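You operate a simulated robot arm through the tools that you are given. There is no shell and no other tool. Be economical: measure what you need, move in short steps, check, and stop when the job is done.

You run a simulated robot arm. Do the job below in one go: nothing can be reset, and whatever is moved stays where it is left.

## Task
Heat the grill on 3, turn it down to 1, then lay both potatoes on its glass.
Fine: turn down once the lamp is green.
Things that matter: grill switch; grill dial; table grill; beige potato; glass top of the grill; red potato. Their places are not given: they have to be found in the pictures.

The check looks at the end state, three seconds after you hand in, the way a careful person would. Anything else that was tipped, shoved, dropped, spilled or broken makes it a failure.

## Robot
A 7-joint arm with a two-finger parallel gripper, fixed in place. Base frame: the origin is at the foot of the arm, x ahead of it, y to its left, z up; the work surface is at about z = 0. Units: m, degrees, N and s.
With the tool pointing down near the work surface it reaches from about 0.24 to 0.62 m from the base axis. Its first joint turns from -66.0 to 66.0 degrees. Payload 2.6 kg.
Tool frame: the origin (TCP) lies between the finger pads and is the grasp point; the fingertips stand 0.03 m ahead of it; z points along the fingers, y is the line along which they close. The gripper opens to 0.094 m. The fingers are 0.028 m wide and 0.01 m thick; the gripper's body (0.05 by 0.096 m) begins 0.055 m behind the TCP.
Orientation is told as [roll, pitch, yaw] about the base's x, y, z axes, in that order, counted from this pose: with the fingers straight down and closing along the base's y, the tool's x points along the base's -x, its y along +y and its z along -z.

## Interface
- The arm moves only by the tool jog_arm. Its argument "deltas" is a list of rows, each an object of numbers (a shift or turn left out is 0, a gripper value left out holds the last): "dx", "dy", "dz": the shift along the base's x, y, z in m; "rx", "ry", "rz": the turn, a rotation vector about the base's x, y, z in degrees; "claw": the gripper command, from -1 (shut) to 1 (fully open), values between in proportion. In form: [{"dx": .., "dy": .., "dz": .., "rx": .., "ry": .., "rz": .., "claw": ..}, ...]. A call has 1 to 12 rows; each row shifts and turns the commanded pose from where the row before left it. Rows are played at 5 a second. More than 0.05 m and 8.6 degrees between two rows, or a gripper value outside its range, and nothing of the call is played. A pose out of reach is approached as far as the arm can. The call stops where the force on the tool passes 70 N (or 10 N more than at its start, if that is more) or the arm is blocked; 0.2 s more then pass. Each finger travels about 0.072 m/s and halts on what it meets, pressing with about 40 N; the grip force reading is that of the motor and also rises with nothing between the fingers. The clock runs only during rows and for 0.2 s after the last one: add rows that do not move to give the fingers time. The reply holds the time, the measured pose of the TCP, the force on the tool along the base axes, the opening and the grip force, in the units named above and with some noise.
- Cameras (640 x 400 px; columns grow to the right, rows downward): "scene" is fixed at [0.0223, 0.4256, 0.5568]; the picture's right is [-0.88, -0.48, 0.00], its down [-0.30, 0.55, -0.78] and it looks along [0.38, -0.68, -0.63] (base axes); focal length 278 px, centre (320, 200). "wrist" rides on the gripper at [0.076, 0.014, -0.102] in the tool frame; the picture's right is [-0.18, 0.98, 0.00], its down [-0.75, -0.14, -0.64] and it looks along [-0.63, -0.12, 0.77] (tool axes); focal length 243 px, centre (320, 200).
- camera(camera): a new picture of that camera. No time passes.
- measure_at(camera, pixels): for up to 12 pixels [column, row] of the newest picture of that camera ("zoom" is the newest enlarged one), the place [x, y, z] in the base frame of the surface seen there, good to about 0.002 m. No time passes.
- enlarge(camera, box): a new picture of the part [left, top, right, bottom] of that camera's present view, enlarged. No time passes.
- hand_in(): hands the job in; it is judged then, once.

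Keep the steps short. Do not move on a guess: measure, check each grasp and each placing, and mend mistakes. In all there are 80 turns and 46 pictures (those below and enlarged ones count). Leave the gripper open and the arm clear of the work at the hand-in unless told otherwise, and finish with a single line.

The tools are called after "Request:" as name(argument=value, ...) on one line, values as JSON. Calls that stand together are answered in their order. jog_arm: Moves the arm, as the interface text tells. Its arguments: {"type":"object","properties":{"deltas":{"type":"array"}},"required":["deltas"]} The other tools are called the same way: camera (camera) takes a picture; measure_at (camera, pixels) gives the place of the surface under pixels of a picture; enlarge (camera, box) takes an enlarged picture of a part of a camera's view; hand_in () hands the job in.

At the start:

```text
clock: 0.0
position: [0.3275, 0.0984, 0.3708]
orientation: [0.0, 0.0, 0.0]
force: [-0.5, -0.2, 0.8]
width: 0.0939
grip_force: 0.1
```

scene: 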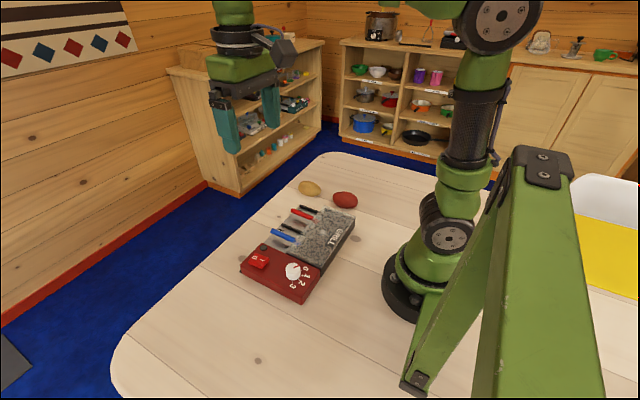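
wrist: 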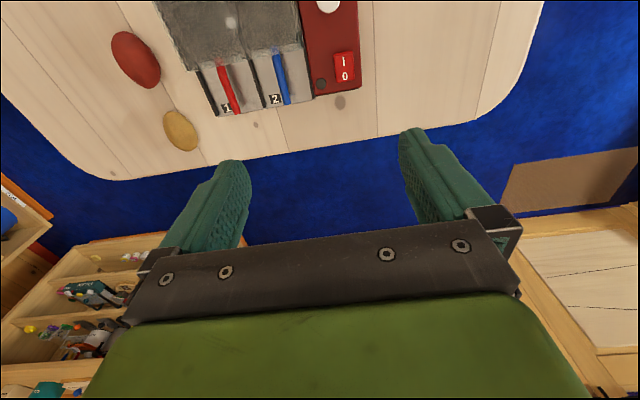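

I see the grill with a red control panel, a switch and a dial, plus two potatoes. I'll enlarge the grill in both views.

Request:
enlarge(camera="scene", box=[220, 170, 380, 310])

Request:
enlarge(camera="wrist", box=[100, 0, 380, 175])

```text
2.86 times, centred on (300, 240) of scene
```

zoom: 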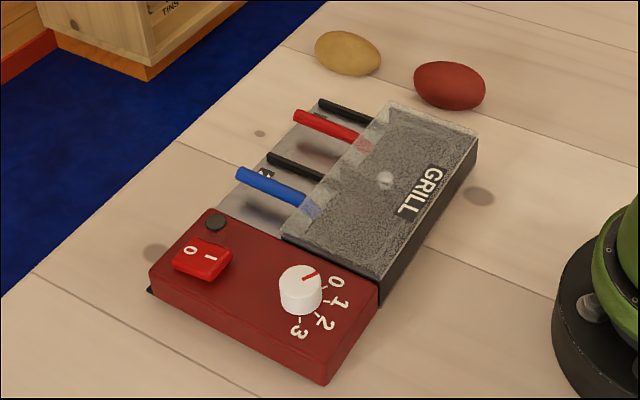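

```text
2.29 times, centred on (240, 88) of wrist
```

zoom: 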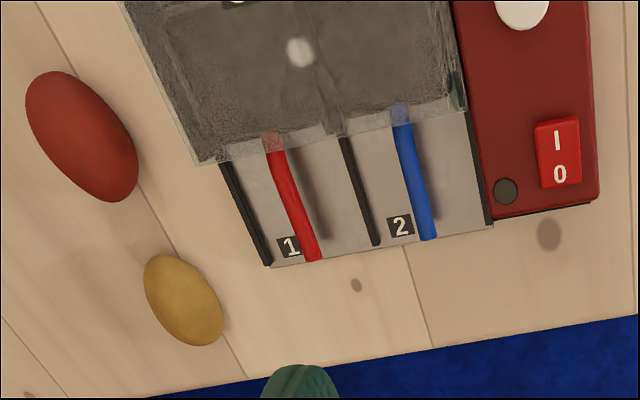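

The dial pointer is near 0, and the switch is marked I/0. Next I'll measure the features: scene pixels first, then the wrist zoom.

Request:
measure_at(camera="scene", pixels=[[293.7, 266.2], [261.5, 260], [254.5, 257.5], [263.3, 247.7], [322.7, 233], [289, 250.5], [323, 207], [353, 216], [320, 264], [309.4, 187.5], [345.5, 199], [297, 285]])

Request:
measure_at(camera="zoom", pixels=[[82, 135], [30, 95], [120, 195], [184, 300], [155, 262], [212, 340], [557, 142], [560, 175], [505, 191], [522, 10], [300, 52], [205, 155]])

```text
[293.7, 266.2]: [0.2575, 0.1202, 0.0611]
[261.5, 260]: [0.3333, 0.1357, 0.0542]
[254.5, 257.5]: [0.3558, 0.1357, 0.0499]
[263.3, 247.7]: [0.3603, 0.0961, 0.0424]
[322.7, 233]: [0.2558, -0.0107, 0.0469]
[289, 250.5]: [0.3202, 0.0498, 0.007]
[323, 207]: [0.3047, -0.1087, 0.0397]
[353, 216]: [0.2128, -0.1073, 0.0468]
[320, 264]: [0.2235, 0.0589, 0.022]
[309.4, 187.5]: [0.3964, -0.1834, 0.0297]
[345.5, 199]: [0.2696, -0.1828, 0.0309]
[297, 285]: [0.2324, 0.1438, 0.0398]
```

```text
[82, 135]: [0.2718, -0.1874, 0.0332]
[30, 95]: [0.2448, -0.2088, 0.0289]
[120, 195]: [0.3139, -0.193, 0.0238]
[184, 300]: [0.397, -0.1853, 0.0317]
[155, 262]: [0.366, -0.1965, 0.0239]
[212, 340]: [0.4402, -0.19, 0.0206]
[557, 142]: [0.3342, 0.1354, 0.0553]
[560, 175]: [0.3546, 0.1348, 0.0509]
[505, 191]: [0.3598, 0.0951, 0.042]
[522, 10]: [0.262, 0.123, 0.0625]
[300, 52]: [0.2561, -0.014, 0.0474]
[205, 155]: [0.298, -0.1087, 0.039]
```

The 0 end of the switch sits lower (z 0.050 against 0.055), so it is off. The I end is at about (0.33, 0.135). I'll close the fingers, move above it and look.

Request:
jog_arm(deltas=[{"dx": 0, "dy": 0.018, "dz": -0.04, "claw": -1}, {"dy": 0.018, "dz": -0.045}, {"dz": -0.045}, {"dz": -0.045}, {"dz": -0.03}, {}, {}])

Request:
enlarge(camera="wrist", box=[160, 0, 480, 200])

```text
clock: 1.6
position: [0.3286, 0.1341, 0.1633]
orientation: [0.0, 0.0, 0.0]
force: [0.4, 0.5, -0.1]
width: 0.0
grip_force: 33.3
```

```text
2.00 times, centred on (320, 100) of wrist
```

zoom: 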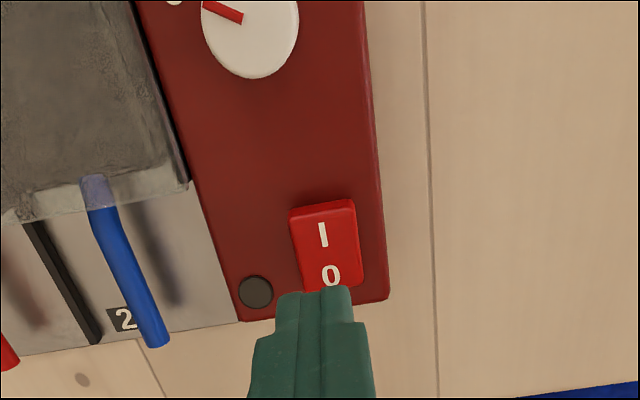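

The view is clear. I'll measure the switch edges.

Request:
measure_at(camera="zoom", pixels=[[293, 215], [353, 207], [322, 216], [324, 245], [330, 275], [358, 280], [270, 200], [255, 290], [240, 17], [205, 6]])

```text
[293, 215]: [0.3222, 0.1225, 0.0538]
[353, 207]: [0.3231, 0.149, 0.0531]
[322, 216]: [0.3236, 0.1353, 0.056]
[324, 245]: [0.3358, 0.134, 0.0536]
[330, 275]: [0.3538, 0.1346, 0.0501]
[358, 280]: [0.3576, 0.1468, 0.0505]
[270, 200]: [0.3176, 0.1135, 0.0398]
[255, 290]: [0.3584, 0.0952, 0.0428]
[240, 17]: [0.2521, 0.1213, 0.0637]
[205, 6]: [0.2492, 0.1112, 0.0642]
```

The rocker spans x 0.321–0.36. I'll press near its I end at x≈0.322, coming down to just above it and then pressing in small steps.

Request:
jog_arm(deltas=[{"dx": -0.0065, "dy": 0.001, "dz": -0.035}, {"dz": -0.033}, {"dz": -0.004}, {"dz": -0.003}, {"dz": -0.003}, {"dz": -0.003}, {}])

```text
clock: 3.2
position: [0.3225, 0.1353, 0.0838]
orientation: [0.0, 0.0, 0.0]
force: [-0.3, 0.0, -0.6]
width: 0.0
grip_force: 33.2
```

The tip is at z≈0.054 with no force yet, so I'll press a little further.

Request:
jog_arm(deltas=[{"dz": -0.002}, {"dz": -0.002}, {"dz": -0.002}, {}])

Request:
enlarge(camera="scene", box=[220, 215, 340, 310])

```text
clock: 3.9
position: [0.3213, 0.1361, 0.0818]
orientation: [0.0, 0.0, -0.1]
force: [-3.2, -1.4, 6.5]
width: 0.0
grip_force: 33.0
stopped in row 3: the force on the tool passed its limit (the readings are from after the stop); the commanded pose is now the measured one
```

```text
4.21 times, centred on (280, 262) of scene
```

zoom: 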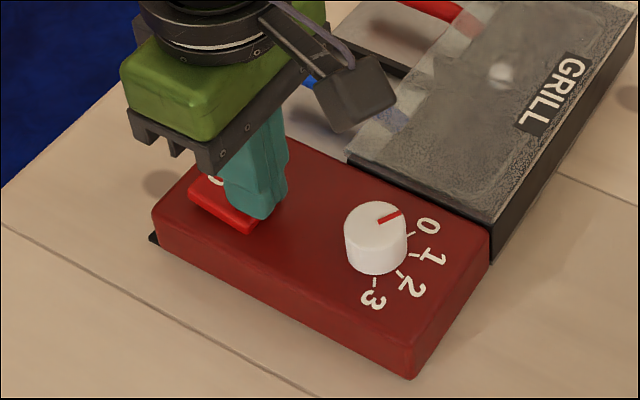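

Force built up and then fell away, so the rocker may have flipped. I'll back off and check it, moving above the dial with the gripper open.

Request:
jog_arm(deltas=[{"dz": 0.03}, {"dz": 0.04, "claw": -0.2}, {"dx": -0.03, "dy": -0.007, "dz": 0.01}, {"dx": -0.033, "dy": -0.007}, {}])

Request:
camera(camera="wrist")

Request:
enlarge(camera="scene", box=[220, 215, 340, 310])

```text
clock: 5.1
position: [0.2578, 0.1213, 0.1604]
orientation: [0.0, -0.1, 0.0]
force: [-0.7, -0.4, 0.2]
width: 0.0376
grip_force: 0.0
```

```text
39 pictures are left
```

wrist: 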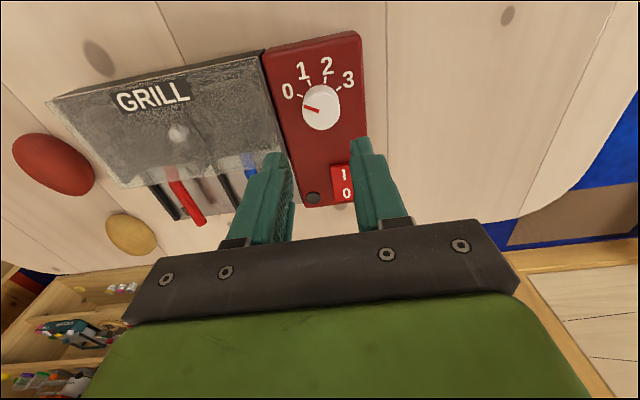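

```text
4.21 times, centred on (280, 262) of scene
```

zoom: 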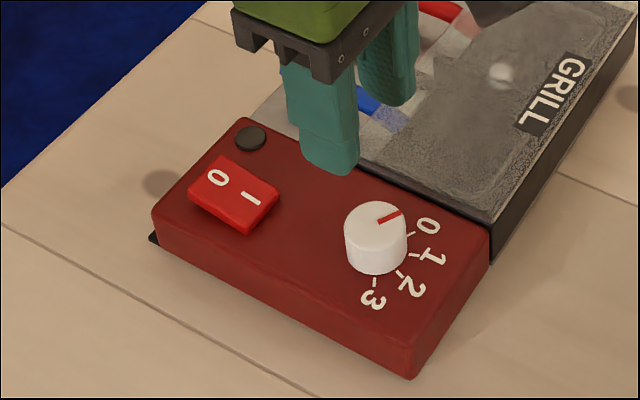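

I'll measure the rocker's tilt in this zoom, along with the dial's labels.

Request:
measure_at(camera="zoom", pixels=[[250, 197], [217, 178], [262, 205], [212, 172], [376, 221], [399, 211], [410, 233], [413, 255], [399, 273], [375, 283], [378, 222], [347, 215]])

Request:
enlarge(camera="wrist", box=[256, 40, 384, 140])

```text
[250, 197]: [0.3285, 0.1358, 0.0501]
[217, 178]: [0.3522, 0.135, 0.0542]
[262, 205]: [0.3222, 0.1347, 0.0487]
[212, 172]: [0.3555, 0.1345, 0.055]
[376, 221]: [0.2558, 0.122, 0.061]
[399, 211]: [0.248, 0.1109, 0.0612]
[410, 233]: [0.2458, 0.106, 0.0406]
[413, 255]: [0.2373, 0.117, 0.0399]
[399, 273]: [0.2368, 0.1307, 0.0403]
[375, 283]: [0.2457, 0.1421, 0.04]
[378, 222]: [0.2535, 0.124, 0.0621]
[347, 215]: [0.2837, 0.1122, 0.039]
```

```text
4.00 times, centred on (320, 90) of wrist
```

zoom: 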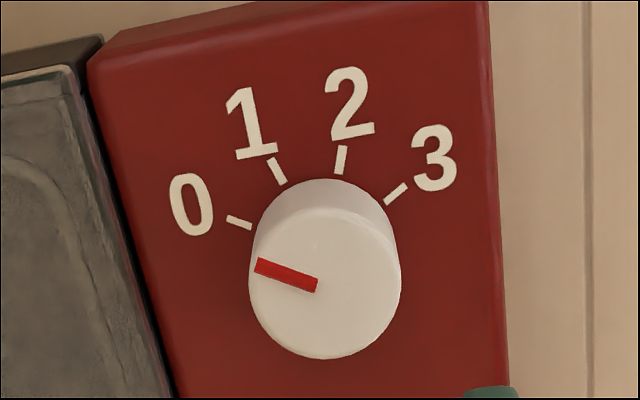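

The switch is on: the I end is low at 0.0495 and the 0 end is high at 0.0545. Now I'll measure the dial's edges and ticks.

Request:
measure_at(camera="zoom", pixels=[[317, 284], [256, 266], [252, 284], [397, 284], [325, 213], [325, 355], [228, 217], [248, 226], [271, 161], [343, 147], [405, 185], [388, 202]])

```text
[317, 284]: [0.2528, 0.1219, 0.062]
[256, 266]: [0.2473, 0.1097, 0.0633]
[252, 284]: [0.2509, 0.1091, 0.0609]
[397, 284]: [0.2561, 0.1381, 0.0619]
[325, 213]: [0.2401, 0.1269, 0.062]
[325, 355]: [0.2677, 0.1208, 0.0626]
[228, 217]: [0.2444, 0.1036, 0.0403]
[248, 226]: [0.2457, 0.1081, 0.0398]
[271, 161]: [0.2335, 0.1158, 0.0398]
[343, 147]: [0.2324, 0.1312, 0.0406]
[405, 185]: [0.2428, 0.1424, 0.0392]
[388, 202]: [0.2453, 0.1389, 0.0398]
```

The dial centre is about (0.254, 0.1237), its radius about 14 mm and its top at z 0.062. Going from 0 to 3 takes about 122° clockwise seen from above. I'll turn the tool +60° first while up high, centred over the dial.

Request:
jog_arm(deltas=[{"dx": -0.0038, "dy": 0.0024, "rz": 7.5, "claw": 0}, {"rz": 7.5}, {"rz": 7.5}, {"rz": 7.5}, {"rz": 7.5}, {"rz": 7.5}, {"rz": 7.5}, {"rz": 7.5}, {}, {}])

Request:
camera(camera="wrist")

```text
clock: 7.3
position: [0.2542, 0.1255, 0.162]
orientation: [0.0, -0.1, 60.0]
force: [-0.3, 0.2, -0.5]
width: 0.0472
grip_force: 0.0
```

```text
36 pictures are left
```

wrist: 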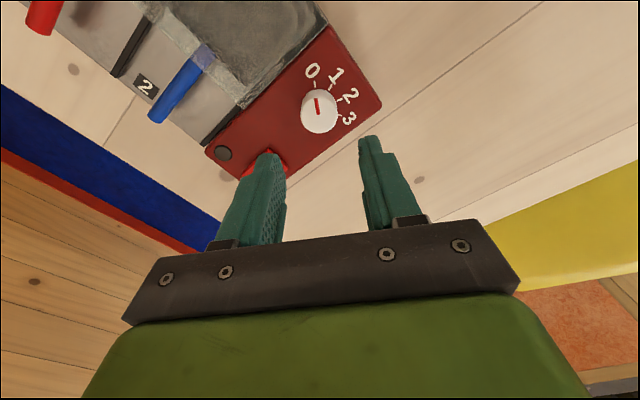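

The yaw reached 60°. Now I'll go down to TCP z≈0.076 in steps with the claw still open, then check.

Request:
jog_arm(deltas=[{"dy": -0.0015, "dz": -0.035}, {"dz": -0.03}, {"dz": -0.012}, {"dz": -0.008}, {}])

Request:
enlarge(camera="wrist", box=[220, 80, 412, 200])

```text
clock: 8.5
position: [0.2545, 0.1225, 0.0769]
orientation: [-0.1, 0.0, 59.9]
force: [0.8, 0.6, 0.8]
width: 0.047
grip_force: 0.1
```

```text
3.33 times, centred on (316, 140) of wrist
```

zoom: 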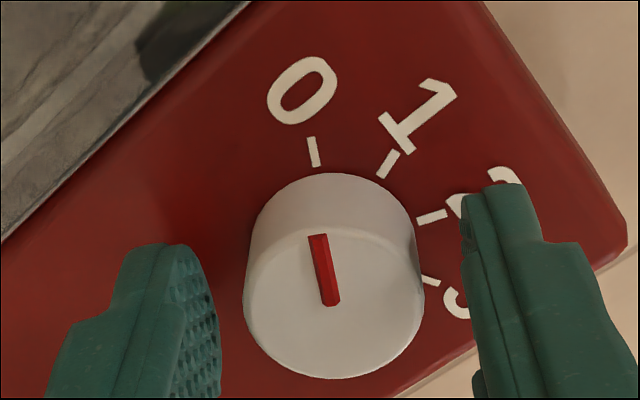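

The knob sits between the fingers. I'll re-measure it for centring.

Request:
measure_at(camera="zoom", pixels=[[250, 300], [418, 285], [325, 232], [345, 372], [317, 237], [332, 304], [312, 137], [316, 165], [398, 153], [446, 214], [439, 284]])

```text
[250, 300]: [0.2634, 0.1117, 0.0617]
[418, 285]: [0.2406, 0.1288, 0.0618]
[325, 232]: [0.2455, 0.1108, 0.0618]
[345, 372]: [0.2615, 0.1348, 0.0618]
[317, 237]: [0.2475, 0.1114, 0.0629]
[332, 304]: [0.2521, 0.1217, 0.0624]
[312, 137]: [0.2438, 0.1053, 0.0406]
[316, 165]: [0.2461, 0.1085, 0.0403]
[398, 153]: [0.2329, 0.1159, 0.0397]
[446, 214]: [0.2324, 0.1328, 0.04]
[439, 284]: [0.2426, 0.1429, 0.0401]
```

The centre is about (0.253, 0.1225), within 1.5 mm of the TCP. I'll close on it.

Request:
jog_arm(deltas=[{"dx": -0.001, "claw": -1}, {}, {}, {}])

```text
clock: 9.5
position: [0.2543, 0.1229, 0.0778]
orientation: [-0.1, -0.1, 59.9]
force: [9.3, -0.6, 0.0]
width: 0.0314
grip_force: 40.2
```

The dial is held (31 mm opening, 40 N). I'll turn it clockwise by half the travel and check.

Request:
jog_arm(deltas=[{"dx": 0.001, "rz": -7.5}, {"rz": -7.5}, {"rz": -7.5}, {"rz": -7.5}, {"rz": -7.5}, {"rz": -7.5}, {"rz": -7.5}, {"rz": -7.5}, {}])

Request:
enlarge(camera="wrist", box=[220, 80, 412, 200])

```text
clock: 11.5
position: [0.2531, 0.1239, 0.0765]
orientation: [0.0, 0.1, -0.2]
force: [-15.9, 17.4, 1.3]
width: 0.0314
grip_force: 39.7
```

```text
3.33 times, centred on (316, 140) of wrist
```

zoom: 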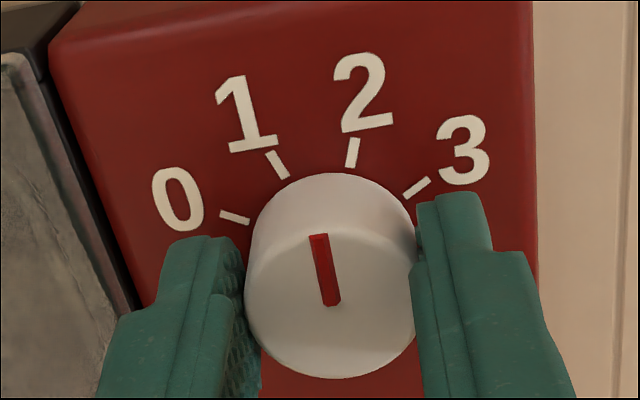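

The knob follows the turn. I'll relieve the side force slightly and carry on.

Request:
jog_arm(deltas=[{"dx": -0.001, "dy": 0.001}, {"rz": -7.5}, {"rz": -7.5}, {"rz": -7.5}, {"rz": -7.5}, {"rz": -7.5}, {"rz": -7.5}, {"rz": -7.5}, {"rz": -7.5}, {}])

Request:
enlarge(camera="wrist", box=[220, 80, 412, 200])

Request:
enlarge(camera="scene", box=[220, 215, 340, 310])

```text
clock: 13.7
position: [0.2529, 0.1229, 0.077]
orientation: [0.4, -0.1, -60.1]
force: [1.8, 18.5, 2.5]
width: 0.0316
grip_force: 40.3
```

```text
3.33 times, centred on (316, 140) of wrist
```

zoom: 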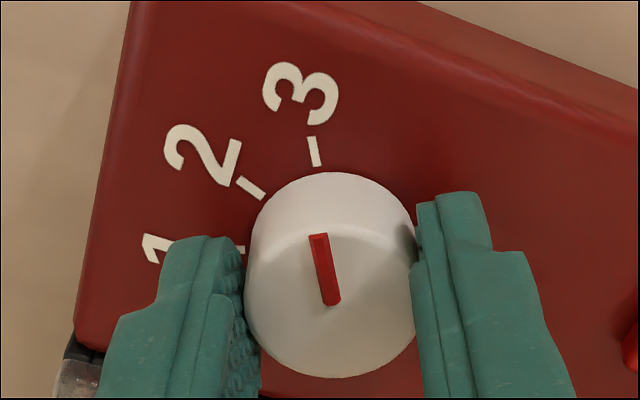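

```text
4.21 times, centred on (280, 262) of scene
```

zoom: 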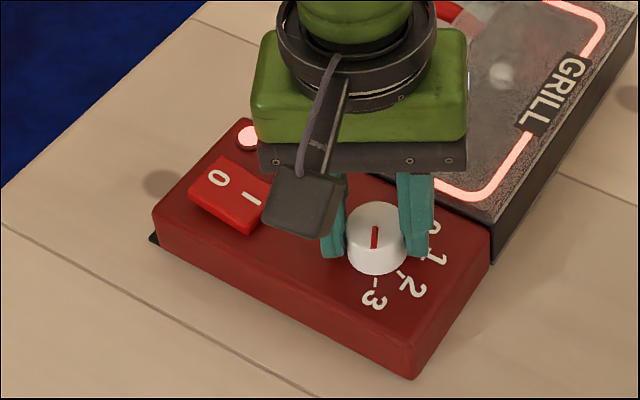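

The pointer lines up with 3, the element glows and the lamp is red. I'll keep hold of the dial and wait for green.

Request:
jog_arm(deltas=[{}, {}, {}, {}, {}, {}, {}, {}, {}, {}, {}, {}])

Request:
jog_arm(deltas=[{}, {}, {}, {}, {}, {}, {}, {}, {}, {}, {}, {}])

Request:
jog_arm(deltas=[{}, {}, {}, {}, {}, {}, {}, {}, {}, {}, {}, {}])

Request:
camera(camera="scene")

```text
clock: 16.3
position: [0.2535, 0.1237, 0.0777]
orientation: [0.1, -0.1, -60.0]
force: [10.6, 16.5, 1.0]
width: 0.0315
grip_force: 39.8
```

```text
clock: 18.9
position: [0.2538, 0.1243, 0.0771]
orientation: [0.2, -0.1, -60.1]
force: [12.0, 9.3, 4.6]
width: 0.0317
grip_force: 40.4
```

```text
clock: 21.5
position: [0.2521, 0.1235, 0.0774]
orientation: [0.2, -0.1, -60.0]
force: [12.6, 3.9, 6.6]
width: 0.0315
grip_force: 40.2
```

```text
31 pictures are left
```

scene: 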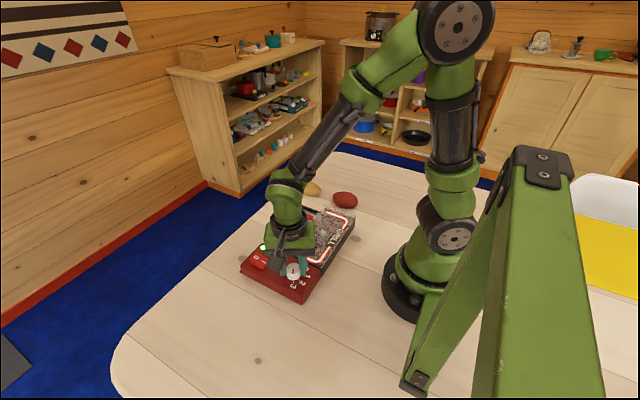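

The lamp at (263, 247) is green. I'll turn back +80° to setting 1.

Request:
jog_arm(deltas=[{"rz": 8}, {"rz": 8}, {"rz": 8}, {"rz": 8}, {"rz": 8}, {"rz": 8}, {"rz": 8}, {"rz": 8}, {"rz": 8}, {"rz": 8}, {}])

Request:
enlarge(camera="wrist", box=[220, 80, 412, 200])

Request:
enlarge(camera="scene", box=[220, 215, 340, 310])

```text
clock: 23.9
position: [0.253, 0.1227, 0.0761]
orientation: [0.0, 0.0, 20.0]
force: [-6.5, -10.0, 31.5]
width: 0.0318
grip_force: 39.6
```

```text
3.33 times, centred on (316, 140) of wrist
```

zoom: 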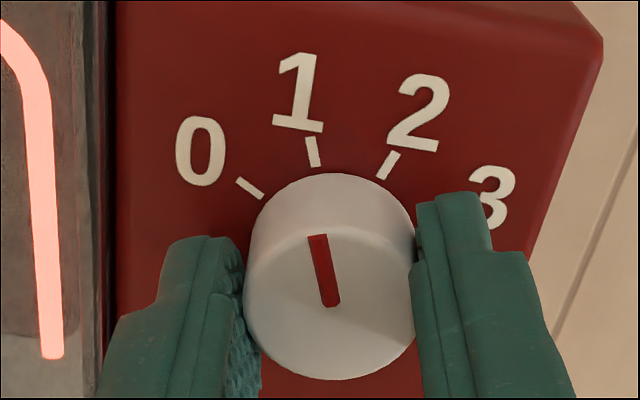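

```text
4.21 times, centred on (280, 262) of scene
```

zoom: 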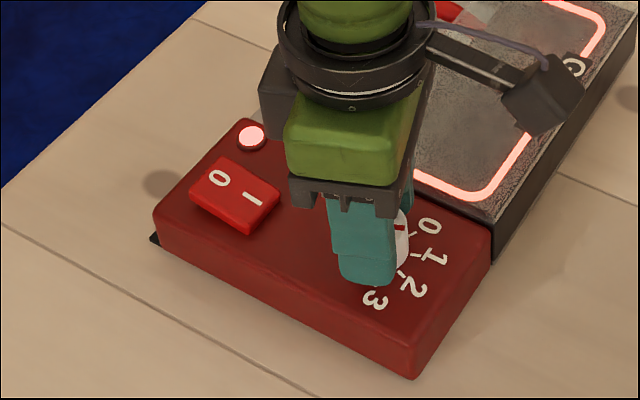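

The dial points at 1. I'll open the gripper and lift away, then check that the dial stays put.

Request:
jog_arm(deltas=[{"claw": 0.0}, {}, {"dz": 0.03}, {"dz": 0.04}, {"dz": 0.04, "rz": -5}, {"dz": 0.02, "rz": -7.5}, {"rz": -7.5}, {}])

Request:
camera(camera="wrist")

Request:
enlarge(camera="scene", box=[220, 175, 380, 310])

```text
clock: 25.7
position: [0.2537, 0.1239, 0.2067]
orientation: [0.0, 0.0, -0.2]
force: [0.3, 0.2, -0.6]
width: 0.047
grip_force: 0.1
```

```text
28 pictures are left
```

wrist: 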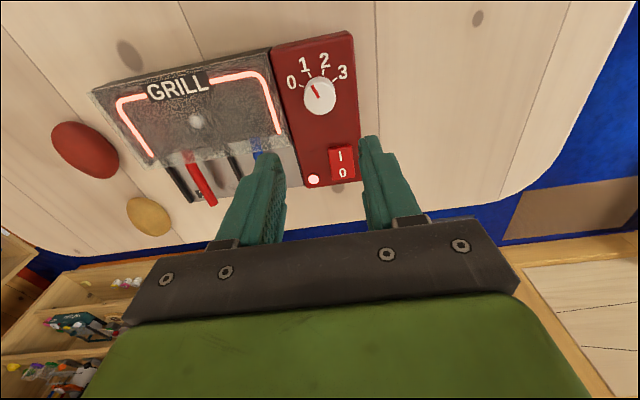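

```text
2.96 times, centred on (300, 242) of scene
```

zoom: 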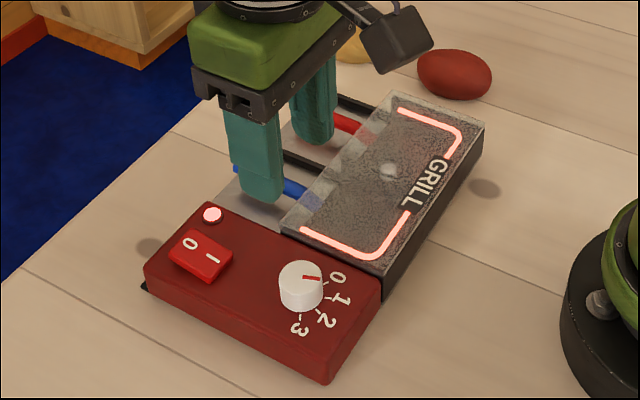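

The dial is at 1. Next I'll measure the glass surface and the potatoes.

Request:
measure_at(camera="wrist", pixels=[[97, 93], [266, 53], [283, 133], [150, 160], [195, 122], [130, 115], [250, 110], [180, 88], [270, 100], [285, 150]])

Request:
measure_at(camera="zoom", pixels=[[300, 215], [395, 100], [475, 128], [380, 265], [388, 170], [360, 215], [410, 130], [440, 75], [456, 58], [456, 96], [420, 72], [490, 78]])

```text
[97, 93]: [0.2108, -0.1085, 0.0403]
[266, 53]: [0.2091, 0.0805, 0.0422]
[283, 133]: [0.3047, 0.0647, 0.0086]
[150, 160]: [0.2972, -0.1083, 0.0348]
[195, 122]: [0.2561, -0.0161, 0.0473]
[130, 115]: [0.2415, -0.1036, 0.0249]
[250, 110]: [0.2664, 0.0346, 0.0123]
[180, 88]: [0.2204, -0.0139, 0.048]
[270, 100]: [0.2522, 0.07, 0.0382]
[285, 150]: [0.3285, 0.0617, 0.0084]
```

```text
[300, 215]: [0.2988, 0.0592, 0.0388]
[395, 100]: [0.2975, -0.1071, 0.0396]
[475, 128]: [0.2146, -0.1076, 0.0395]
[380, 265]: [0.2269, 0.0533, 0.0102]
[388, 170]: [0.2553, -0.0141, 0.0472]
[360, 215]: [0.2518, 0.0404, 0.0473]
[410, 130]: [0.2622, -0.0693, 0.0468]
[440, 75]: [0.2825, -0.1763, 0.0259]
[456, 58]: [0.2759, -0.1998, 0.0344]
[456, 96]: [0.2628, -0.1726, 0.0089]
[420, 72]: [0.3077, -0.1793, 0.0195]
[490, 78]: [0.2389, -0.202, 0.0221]
```

The glass top is at z≈0.0475, spanning x≈0.215–0.298 and y≈−0.107 to 0.06. I'll move above the red potato.

Request:
jog_arm(deltas=[{"dx": 0.005, "dy": -0.045, "claw": 0.6}, {"dx": 0.005, "dy": -0.045}, {"dx": 0.005, "dy": -0.045}, {"dx": 0.003, "dy": -0.045}, {"dy": -0.045}, {"dy": -0.045}, {"dy": -0.045}, {"dz": -0.03}, {}])

Request:
camera(camera="wrist")

```text
clock: 27.7
position: [0.2702, -0.1922, 0.1747]
orientation: [0.0, -0.1, -0.1]
force: [-0.1, -0.7, 1.0]
width: 0.0755
grip_force: 0.1
```

```text
26 pictures are left
```

wrist: 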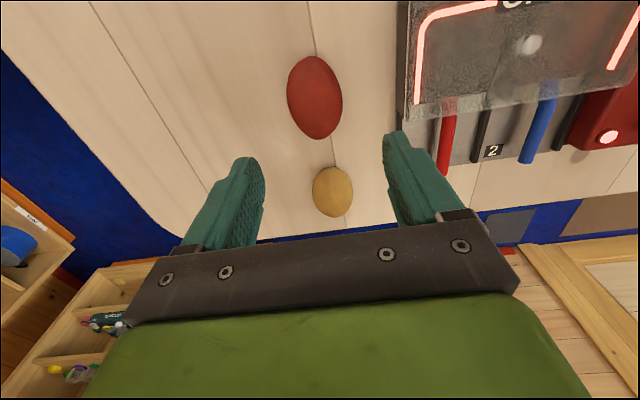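

Both potatoes are in view. I'll measure the outlines: red centre ≈(315, 97), beige centre ≈(333, 190).

Request:
measure_at(camera="wrist", pixels=[[315, 97], [289, 96], [341, 96], [306, 58], [322, 136], [332, 190], [314, 192], [351, 188], [328, 169], [337, 214], [315, 85], [333, 182]])

```text
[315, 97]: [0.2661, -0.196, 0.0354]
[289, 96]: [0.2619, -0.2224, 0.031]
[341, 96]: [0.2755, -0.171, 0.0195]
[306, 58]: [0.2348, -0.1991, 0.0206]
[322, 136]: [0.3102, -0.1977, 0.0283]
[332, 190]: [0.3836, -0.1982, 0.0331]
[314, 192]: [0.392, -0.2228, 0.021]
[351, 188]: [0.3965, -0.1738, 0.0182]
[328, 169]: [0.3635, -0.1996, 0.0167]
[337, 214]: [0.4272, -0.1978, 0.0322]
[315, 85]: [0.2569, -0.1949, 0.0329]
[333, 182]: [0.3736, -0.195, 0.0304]
```

Red: centre about (0.271, −0.197), width about 50 mm across y, long axis along x. Yaw 0 suits it. I'll go down to TCP z≈0.036.

Request:
jog_arm(deltas=[{"dx": 0.001, "dy": -0.005, "dz": -0.045}, {"dz": -0.045}, {"dz": -0.03}, {"dz": -0.018}, {}])

Request:
camera(camera="wrist")

```text
clock: 28.9
position: [0.2734, -0.1953, 0.0387]
orientation: [0.0, -0.1, -0.2]
force: [-0.2, 0.3, -0.2]
width: 0.0752
grip_force: 0.2
```

```text
25 pictures are left
```

wrist: 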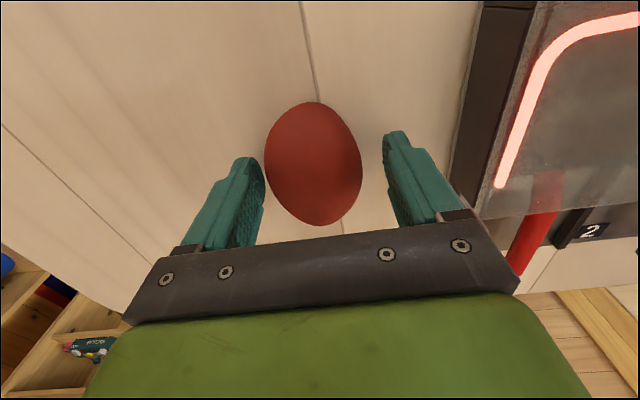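

The potato looks slightly left of centre between the fingers, so I'll measure.

Request:
measure_at(camera="wrist", pixels=[[268, 165], [359, 165], [313, 165], [310, 105], [317, 223], [262, 165], [386, 145]])

```text
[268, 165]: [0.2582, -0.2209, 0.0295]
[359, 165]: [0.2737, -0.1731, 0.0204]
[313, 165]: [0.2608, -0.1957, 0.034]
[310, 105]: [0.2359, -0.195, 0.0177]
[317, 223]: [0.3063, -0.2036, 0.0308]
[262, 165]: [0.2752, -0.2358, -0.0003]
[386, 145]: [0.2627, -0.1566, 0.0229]
```

It's centred within about 2 mm. I'll adjust and close.

Request:
jog_arm(deltas=[{"dx": -0.001, "dy": -0.002, "dz": -0.002}, {"claw": -0.2}, {"claw": -1}, {}, {}, {}])

```text
clock: 30.3
position: [0.2714, -0.1972, 0.0359]
orientation: [0.0, -0.1, -0.1]
force: [-0.3, -0.2, -0.7]
width: 0.0565
grip_force: 39.9
```

It's gripped at 56 mm. I'll lift and look.

Request:
jog_arm(deltas=[{"dz": 0.02}, {"dz": 0.03}, {"dz": 0.03}, {"dz": 0.03}, {}])

Request:
camera(camera="wrist")

Request:
enlarge(camera="scene", box=[220, 130, 380, 270])

```text
clock: 31.5
position: [0.2718, -0.199, 0.1466]
orientation: [0.0, 0.1, -0.2]
force: [0.2, -0.1, 0.1]
width: 0.0
grip_force: 32.8
```

```text
24 pictures are left
```

wrist: 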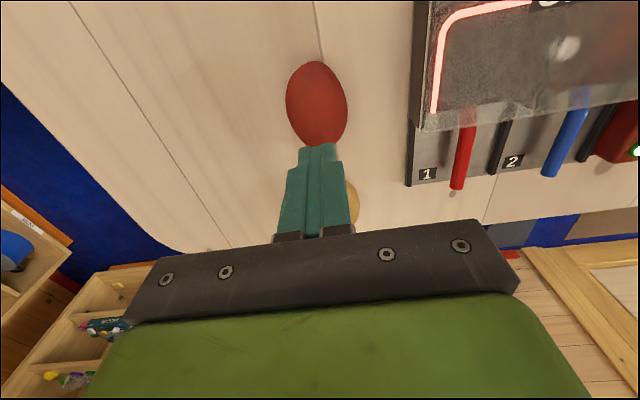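

```text
2.86 times, centred on (300, 200) of scene
```

zoom: 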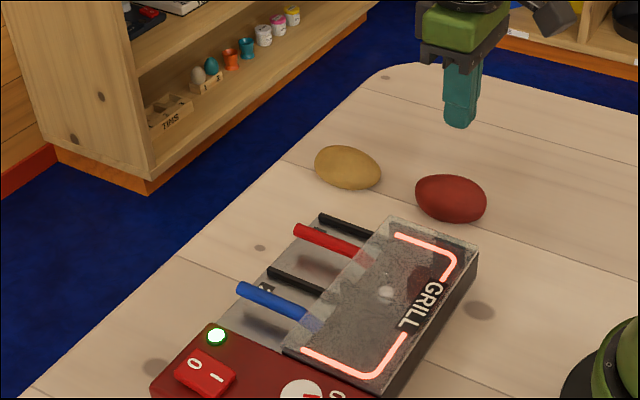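

The fingers slipped off and the potato stayed on the table. I'll re-measure it after opening up.

Request:
jog_arm(deltas=[{"claw": 0.6}, {}, {}, {}])

Request:
enlarge(camera="wrist", box=[236, 40, 396, 140])

Request:
measure_at(camera="zoom", pixels=[[200, 250], [440, 250], [320, 90], [340, 415]])

```text
clock: 32.5
position: [0.271, -0.1982, 0.1462]
orientation: [0.0, -0.2, -0.1]
force: [0.0, 0.7, -0.4]
width: 0.0752
grip_force: 0.1
```

```text
4.00 times, centred on (316, 90) of wrist
```

zoom: 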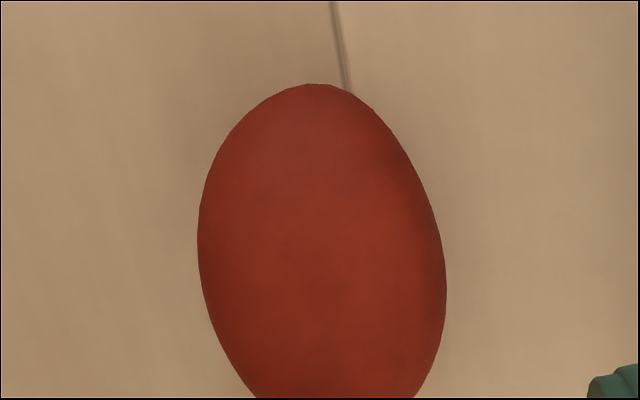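

```text
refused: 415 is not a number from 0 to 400
```

Request:
measure_at(camera="zoom", pixels=[[202, 250], [440, 250], [315, 88], [340, 395], [205, 200], [440, 300], [320, 240], [320, 180], [320, 320], [260, 240], [380, 240], [230, 340]])

Request:
measure_at(camera="wrist", pixels=[[321, 145], [318, 140], [290, 110], [344, 118]])

```text
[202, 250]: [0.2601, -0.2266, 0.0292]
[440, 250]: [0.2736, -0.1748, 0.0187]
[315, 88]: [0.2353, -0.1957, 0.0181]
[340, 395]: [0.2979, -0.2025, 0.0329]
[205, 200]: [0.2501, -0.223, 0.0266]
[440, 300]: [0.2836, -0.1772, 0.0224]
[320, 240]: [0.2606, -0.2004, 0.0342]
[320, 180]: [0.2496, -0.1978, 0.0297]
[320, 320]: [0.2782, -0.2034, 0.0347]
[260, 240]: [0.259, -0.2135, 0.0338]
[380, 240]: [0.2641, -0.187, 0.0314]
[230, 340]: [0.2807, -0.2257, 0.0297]
```

```text
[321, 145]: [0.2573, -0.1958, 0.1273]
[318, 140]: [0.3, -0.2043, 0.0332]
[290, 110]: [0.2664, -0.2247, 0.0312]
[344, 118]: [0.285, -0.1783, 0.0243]
```

The potato shifted about 3 mm. Its centre is now about (0.272, −0.201), its axis is about −4°, and it's about 54 mm wide and 36 mm high. I'll grip lower, with the tips about 2–3 mm above the table, and lift only slightly at first.

Request:
jog_arm(deltas=[{"dx": 0.001, "dy": -0.0025, "dz": -0.04, "rz": -4}, {"dz": -0.04}, {"dz": -0.025}, {"dz": -0.008}, {}])

Request:
camera(camera="wrist")

Request:
enlarge(camera="scene", box=[300, 150, 400, 230])

```text
clock: 33.7
position: [0.2732, -0.2011, 0.034]
orientation: [0.0, -0.1, -4.1]
force: [0.0, 0.2, 0.3]
width: 0.0755
grip_force: 0.0
```

```text
21 pictures are left
```

wrist: 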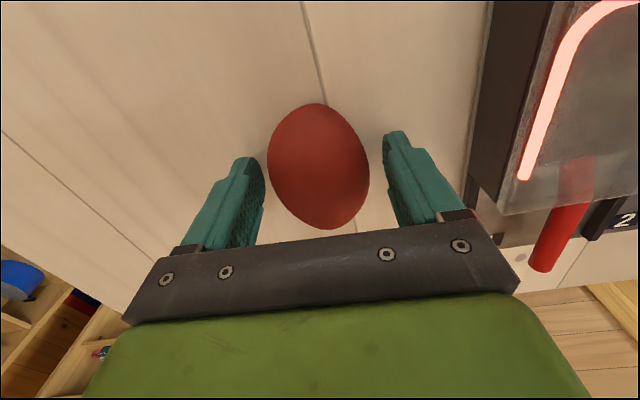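

```text
5.00 times, centred on (350, 190) of scene
```

zoom: 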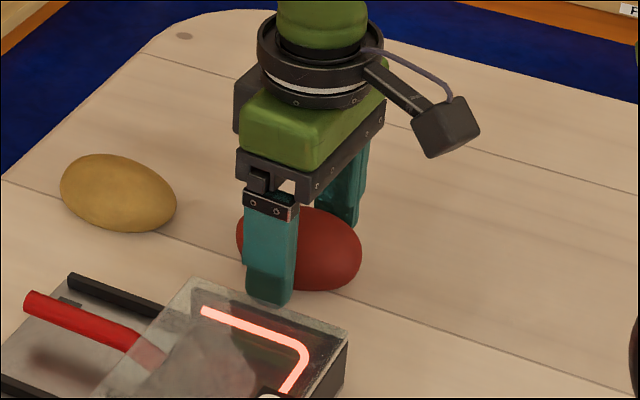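

The alignment looks good. I'll close, then lift 8 mm slowly.

Request:
jog_arm(deltas=[{"dx": -0.001, "dz": -0.001, "claw": 0.2}, {"claw": -1}, {}, {}, {}, {"dz": 0.002}, {"dz": 0.002}, {"dz": 0.004}, {}])

Request:
camera(camera="wrist")

```text
clock: 35.7
position: [0.2717, -0.202, 0.0399]
orientation: [0.0, -0.1, -4.1]
force: [-0.8, -1.3, -0.4]
width: 0.0564
grip_force: 40.1
```

```text
19 pictures are left
```

wrist: 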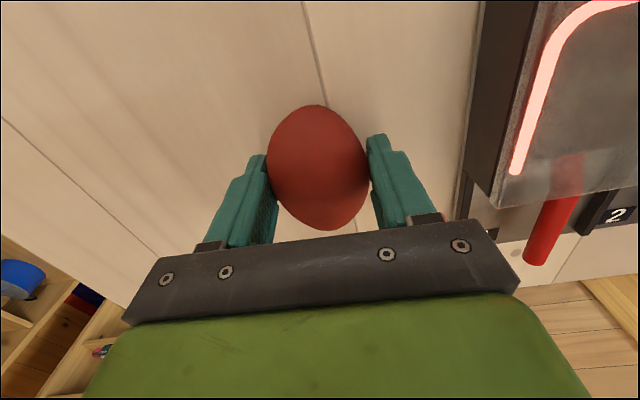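

It seems to be coming up with the gripper. I'll keep lifting gently.

Request:
jog_arm(deltas=[{"dz": 0.006}, {"dz": 0.008}, {"dz": 0.01}, {"dz": 0.012}, {"dz": 0.012}, {"dz": 0.012}, {"dz": 0.012}, {}])

Request:
enlarge(camera="scene", box=[280, 130, 400, 230])

```text
clock: 37.5
position: [0.2712, -0.2005, 0.1133]
orientation: [0.0, 0.0, -4.1]
force: [-0.6, -0.1, 0.4]
width: 0.0566
grip_force: 40.3
```

```text
4.00 times, centred on (340, 180) of scene
```

zoom: 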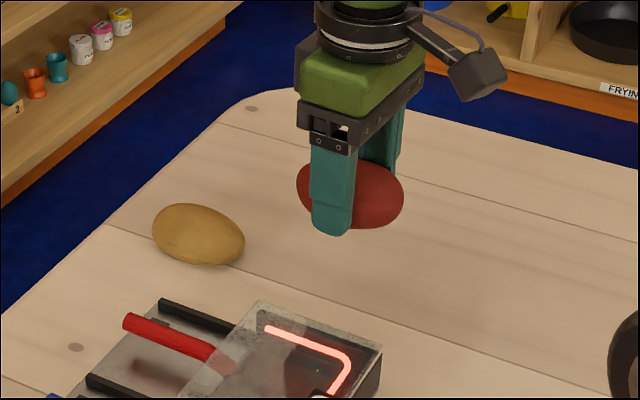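

The potato is firmly held. I'll carry it over the glass to (0.256, −0.068).

Request:
jog_arm(deltas=[{"dy": 0.01, "dz": 0.01}, {"dx": -0.003, "dy": 0.015, "rz": 2}, {"dx": -0.003, "dy": 0.02, "rz": 2}, {"dx": -0.003, "dy": 0.02}, {"dx": -0.003, "dy": 0.02}, {"dx": -0.003, "dy": 0.02}, {"dy": 0.018}, {"dy": 0.01}, {}, {}])

Request:
camera(camera="wrist")

```text
clock: 39.7
position: [0.2555, -0.0682, 0.1231]
orientation: [0.1, -0.1, 0.0]
force: [-0.2, 0.7, -0.7]
width: 0.0564
grip_force: 40.0
```

```text
17 pictures are left
```

wrist: 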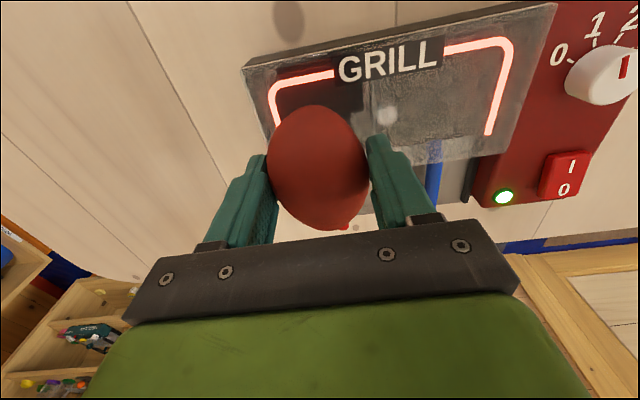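

The lamp is green and the potato is over the glass. I'll lower it gently to about z 0.081 and watch the force.

Request:
jog_arm(deltas=[{"dz": -0.015}, {"dz": -0.012}, {"dz": -0.006}, {"dz": -0.004}, {"dz": -0.002}, {"dz": -0.001}, {}])

Request:
enlarge(camera="scene", box=[280, 180, 400, 280])

```text
clock: 41.3
position: [0.2572, -0.0685, 0.0821]
orientation: [0.1, 0.0, 0.0]
force: [0.0, 0.3, -1.6]
width: 0.0562
grip_force: 40.3
```

```text
4.00 times, centred on (340, 230) of scene
```

zoom: 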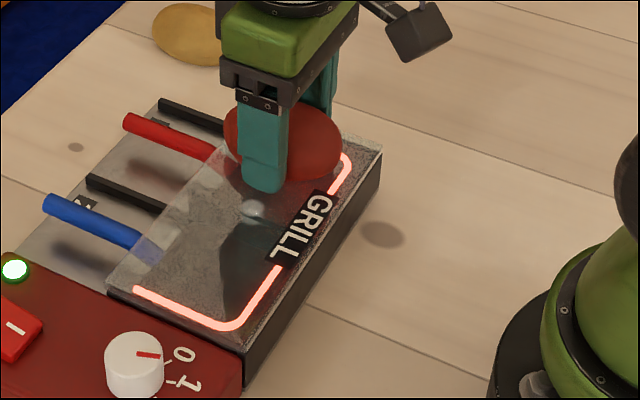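

No contact force yet, so I'll use 1 mm steps.

Request:
jog_arm(deltas=[{"dz": -0.001}, {}])

Request:
jog_arm(deltas=[{"dz": -0.001}, {}])

```text
clock: 41.9
position: [0.2572, -0.0665, 0.0813]
orientation: [-0.1, -0.1, -0.1]
force: [-0.8, 2.2, 6.6]
width: 0.0561
grip_force: 39.6
```

```text
clock: 42.5
position: [0.2579, -0.0678, 0.0807]
orientation: [0.0, -0.3, -0.1]
force: [-7.0, 3.5, 35.0]
width: 0.0564
grip_force: 39.7
```

There is contact. I'll back off 1 mm and open in small steps.

Request:
jog_arm(deltas=[{"dz": 0.001}, {"claw": 0.2}, {"claw": 0.24}, {"claw": 0.3}, {"claw": 0.4}, {"claw": 0.5}, {}, {}])

Request:
camera(camera="wrist")

```text
clock: 44.3
position: [0.257, -0.0674, 0.0828]
orientation: [0.0, -0.2, -0.1]
force: [0.0, 0.7, 0.2]
width: 0.0706
grip_force: 0.1
```

```text
15 pictures are left
```

wrist: 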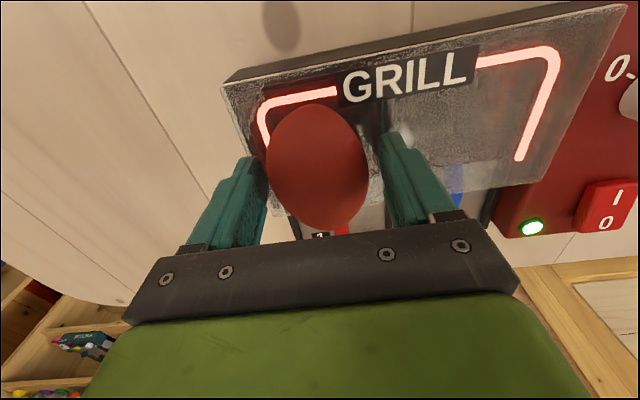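

The potato rests on the glass. I'll lift straight up, then go above the beige potato at (0.395, −0.198).

Request:
jog_arm(deltas=[{"dz": 0.02}, {"dz": 0.03}, {"dz": 0.03}, {"dx": 0.03, "dy": -0.03, "claw": 0.6}, {"dx": 0.035, "dy": -0.035}, {"dx": 0.035, "dy": -0.035}, {"dx": 0.035, "dy": -0.032}, {}, {}])

Request:
camera(camera="wrist")

Request:
enlarge(camera="scene", box=[240, 160, 380, 280])

```text
clock: 46.3
position: [0.3919, -0.2012, 0.1613]
orientation: [0.0, 0.1, -0.1]
force: [-0.1, 0.4, 0.3]
width: 0.0753
grip_force: 0.1
```

```text
14 pictures are left
```

wrist: 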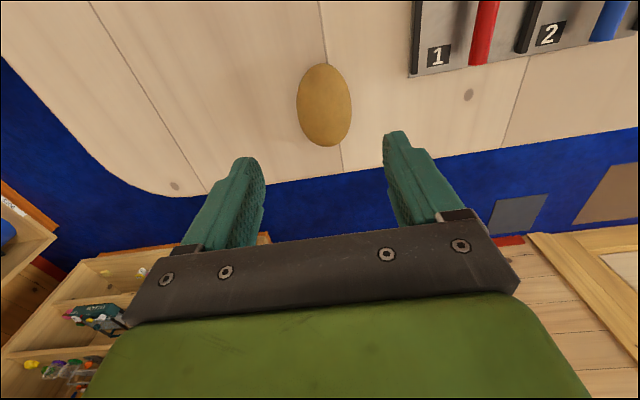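

```text
3.33 times, centred on (310, 220) of scene
```

zoom: 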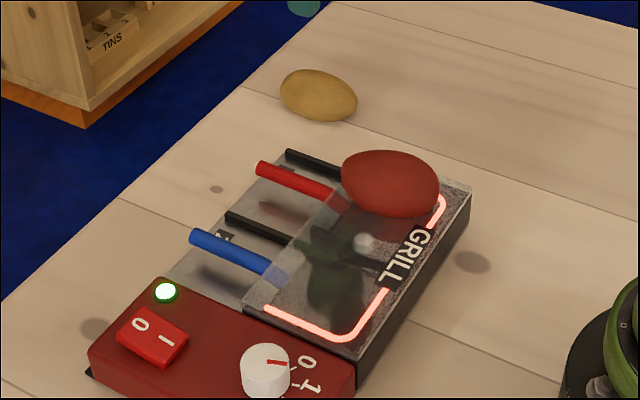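

The red potato lies on the glass. Next I'll measure the beige outline (pixels 297–351 × 63–146).

Request:
measure_at(camera="wrist", pixels=[[299, 103], [350, 106], [319, 66], [328, 144], [324, 105], [324, 90], [325, 122], [298, 95], [350, 115], [310, 105], [338, 105]])

```text
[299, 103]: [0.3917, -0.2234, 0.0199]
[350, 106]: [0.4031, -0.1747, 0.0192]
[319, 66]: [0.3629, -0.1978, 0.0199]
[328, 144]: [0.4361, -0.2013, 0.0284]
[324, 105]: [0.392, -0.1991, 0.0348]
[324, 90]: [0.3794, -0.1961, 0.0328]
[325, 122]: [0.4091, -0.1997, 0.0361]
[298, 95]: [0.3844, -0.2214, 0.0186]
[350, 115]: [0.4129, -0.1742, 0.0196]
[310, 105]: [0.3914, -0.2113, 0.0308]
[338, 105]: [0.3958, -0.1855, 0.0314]
```

Beige: centre about (0.3985, −0.199), axis along x. I'll go down low with the gripper open.

Request:
jog_arm(deltas=[{"dx": 0.0065, "dy": 0.002, "dz": -0.045}, {"dz": -0.045, "rz": -2}, {"dz": -0.028}, {"dz": -0.0095}, {}])

Request:
camera(camera="wrist")

Request:
measure_at(camera="wrist", pixels=[[320, 165], [275, 165], [362, 165], [314, 110], [325, 218]])

```text
clock: 47.5
position: [0.3986, -0.1986, 0.0356]
orientation: [-0.1, -0.3, -2.1]
force: [0.6, 0.2, -0.3]
width: 0.0754
grip_force: 0.1
```

```text
12 pictures are left
```

wrist: 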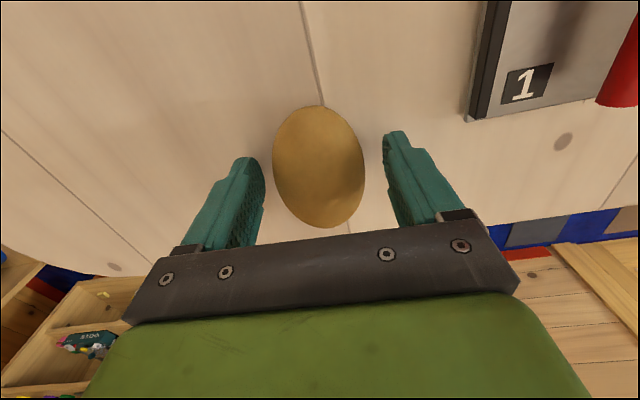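

```text
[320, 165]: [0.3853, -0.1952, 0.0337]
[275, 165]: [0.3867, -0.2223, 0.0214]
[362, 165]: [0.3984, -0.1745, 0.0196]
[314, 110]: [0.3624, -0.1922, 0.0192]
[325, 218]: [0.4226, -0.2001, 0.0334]
```

It's centred. I'll drop 2.5 mm, close, and lift gently.

Request:
jog_arm(deltas=[{"dz": -0.0025}, {"claw": 0.2}, {"claw": -1}, {}, {}, {}, {"dz": 0.002}, {"dz": 0.004}, {"dz": 0.006}, {"dz": 0.008}, {"dz": 0.01}, {}])

```text
clock: 50.1
position: [0.3996, -0.1986, 0.0622]
orientation: [0.0, -0.1, -2.2]
force: [0.0, -0.5, -1.3]
width: 0.0563
grip_force: 40.6
```

It's held at 56 mm. I'll lift further to clear the red potato.

Request:
jog_arm(deltas=[{"dz": 0.01}, {"dz": 0.012}, {"dz": 0.014}, {"dz": 0.014}, {"dz": 0.014}, {"dz": 0.014}, {"dz": 0.012}, {}])

Request:
jog_arm(deltas=[{"dy": 0.01}, {"dx": -0.01, "dy": 0.02, "rz": 2}, {"dx": -0.015, "dy": 0.022}, {"dx": -0.015, "dy": 0.022}, {"dx": -0.015, "dy": 0.022}, {"dx": -0.018, "dy": 0.024}, {"dx": -0.018, "dy": 0.024}, {"dx": -0.018, "dy": 0.024}, {"dx": -0.018, "dy": 0.022}, {"dx": -0.011, "dy": 0.02}, {"dx": -0.004, "dy": 0.012}, {}])

Request:
camera(camera="wrist")

Request:
enlarge(camera="scene", box=[240, 160, 380, 280])

```text
clock: 51.9
position: [0.396, -0.1993, 0.1519]
orientation: [-0.1, -0.1, -2.0]
force: [-0.4, 0.8, -0.8]
width: 0.0563
grip_force: 40.2
```

```text
clock: 54.5
position: [0.2562, 0.0251, 0.1501]
orientation: [0.0, 0.0, -0.1]
force: [-0.2, -0.1, -1.6]
width: 0.0565
grip_force: 39.8
```

```text
11 pictures are left
```

wrist: 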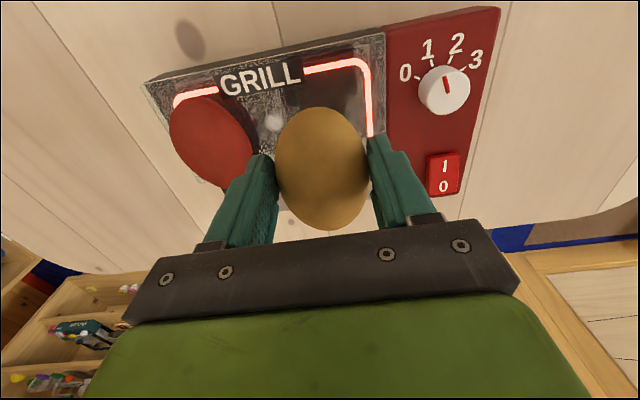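

```text
3.33 times, centred on (310, 220) of scene
```

zoom: 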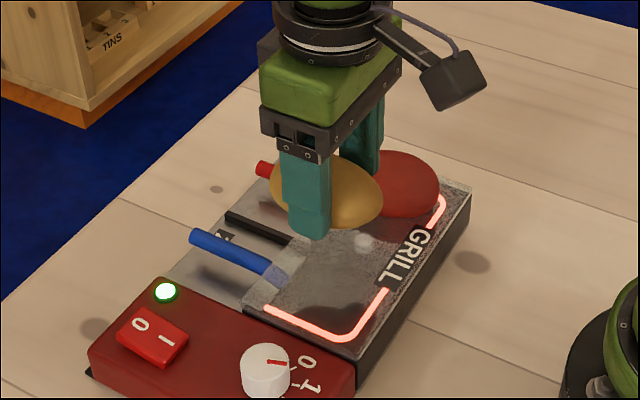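

Clearances are fine: the red edge is at y≈−0.04 and the finger's outer side at about −0.016. I'll lower to about z 0.083.

Request:
jog_arm(deltas=[{"dy": -0.002, "dz": -0.02}, {"dz": -0.02}, {"dz": -0.015}, {"dz": -0.007}, {"dz": -0.004}, {"dz": -0.002}, {}])

Request:
jog_arm(deltas=[{"dz": -0.001}, {}])

```text
clock: 56.1
position: [0.2552, 0.0221, 0.0842]
orientation: [0.1, 0.0, -0.1]
force: [-0.4, 0.7, -0.9]
width: 0.0564
grip_force: 39.9
```

```text
clock: 56.7
position: [0.2559, 0.0216, 0.0833]
orientation: [0.1, 0.0, -0.1]
force: [-0.1, 0.5, -0.9]
width: 0.0563
grip_force: 40.2
```

No contact yet, so I'll continue in 1 mm steps.

Request:
jog_arm(deltas=[{"dz": -0.001}, {}])

Request:
jog_arm(deltas=[{"dz": -0.001}, {}])

```text
clock: 57.3
position: [0.2549, 0.0229, 0.0822]
orientation: [0.0, -0.2, -0.1]
force: [1.1, 0.3, -0.8]
width: 0.0567
grip_force: 40.2
```

```text
clock: 57.9
position: [0.2556, 0.0234, 0.0812]
orientation: [-0.1, 0.0, -0.1]
force: [0.1, 0.3, -1.5]
width: 0.0565
grip_force: 39.7
```

Request:
jog_arm(deltas=[{"dz": -0.001}, {}])

```text
clock: 58.5
position: [0.2562, 0.0228, 0.0798]
orientation: [0.0, -0.2, -0.1]
force: [-6.0, -3.2, 17.7]
width: 0.0563
grip_force: 40.4
```

There is contact (17.7 N). I'll open in small steps, then lift and clear.

Request:
jog_arm(deltas=[{"dz": 0.0005}, {"claw": 0.2}, {"claw": 0.24}, {"claw": 0.3}, {"claw": 0.4}, {"claw": 0.48}, {}, {}])

Request:
camera(camera="wrist")

```text
clock: 60.3
position: [0.256, 0.0221, 0.0809]
orientation: [0.0, -0.1, 0.0]
force: [-0.3, 0.7, 0.6]
width: 0.0695
grip_force: 0.0
```

```text
9 pictures are left
```

wrist: 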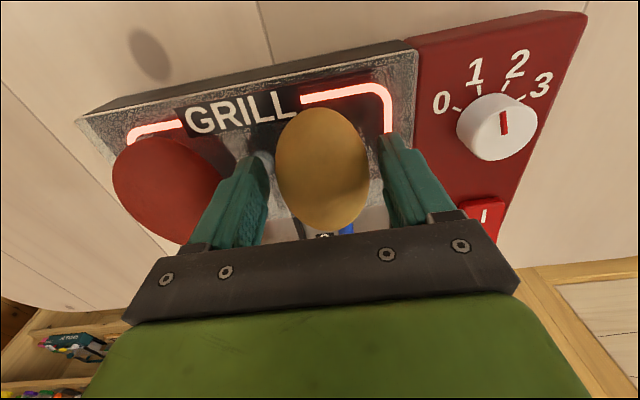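

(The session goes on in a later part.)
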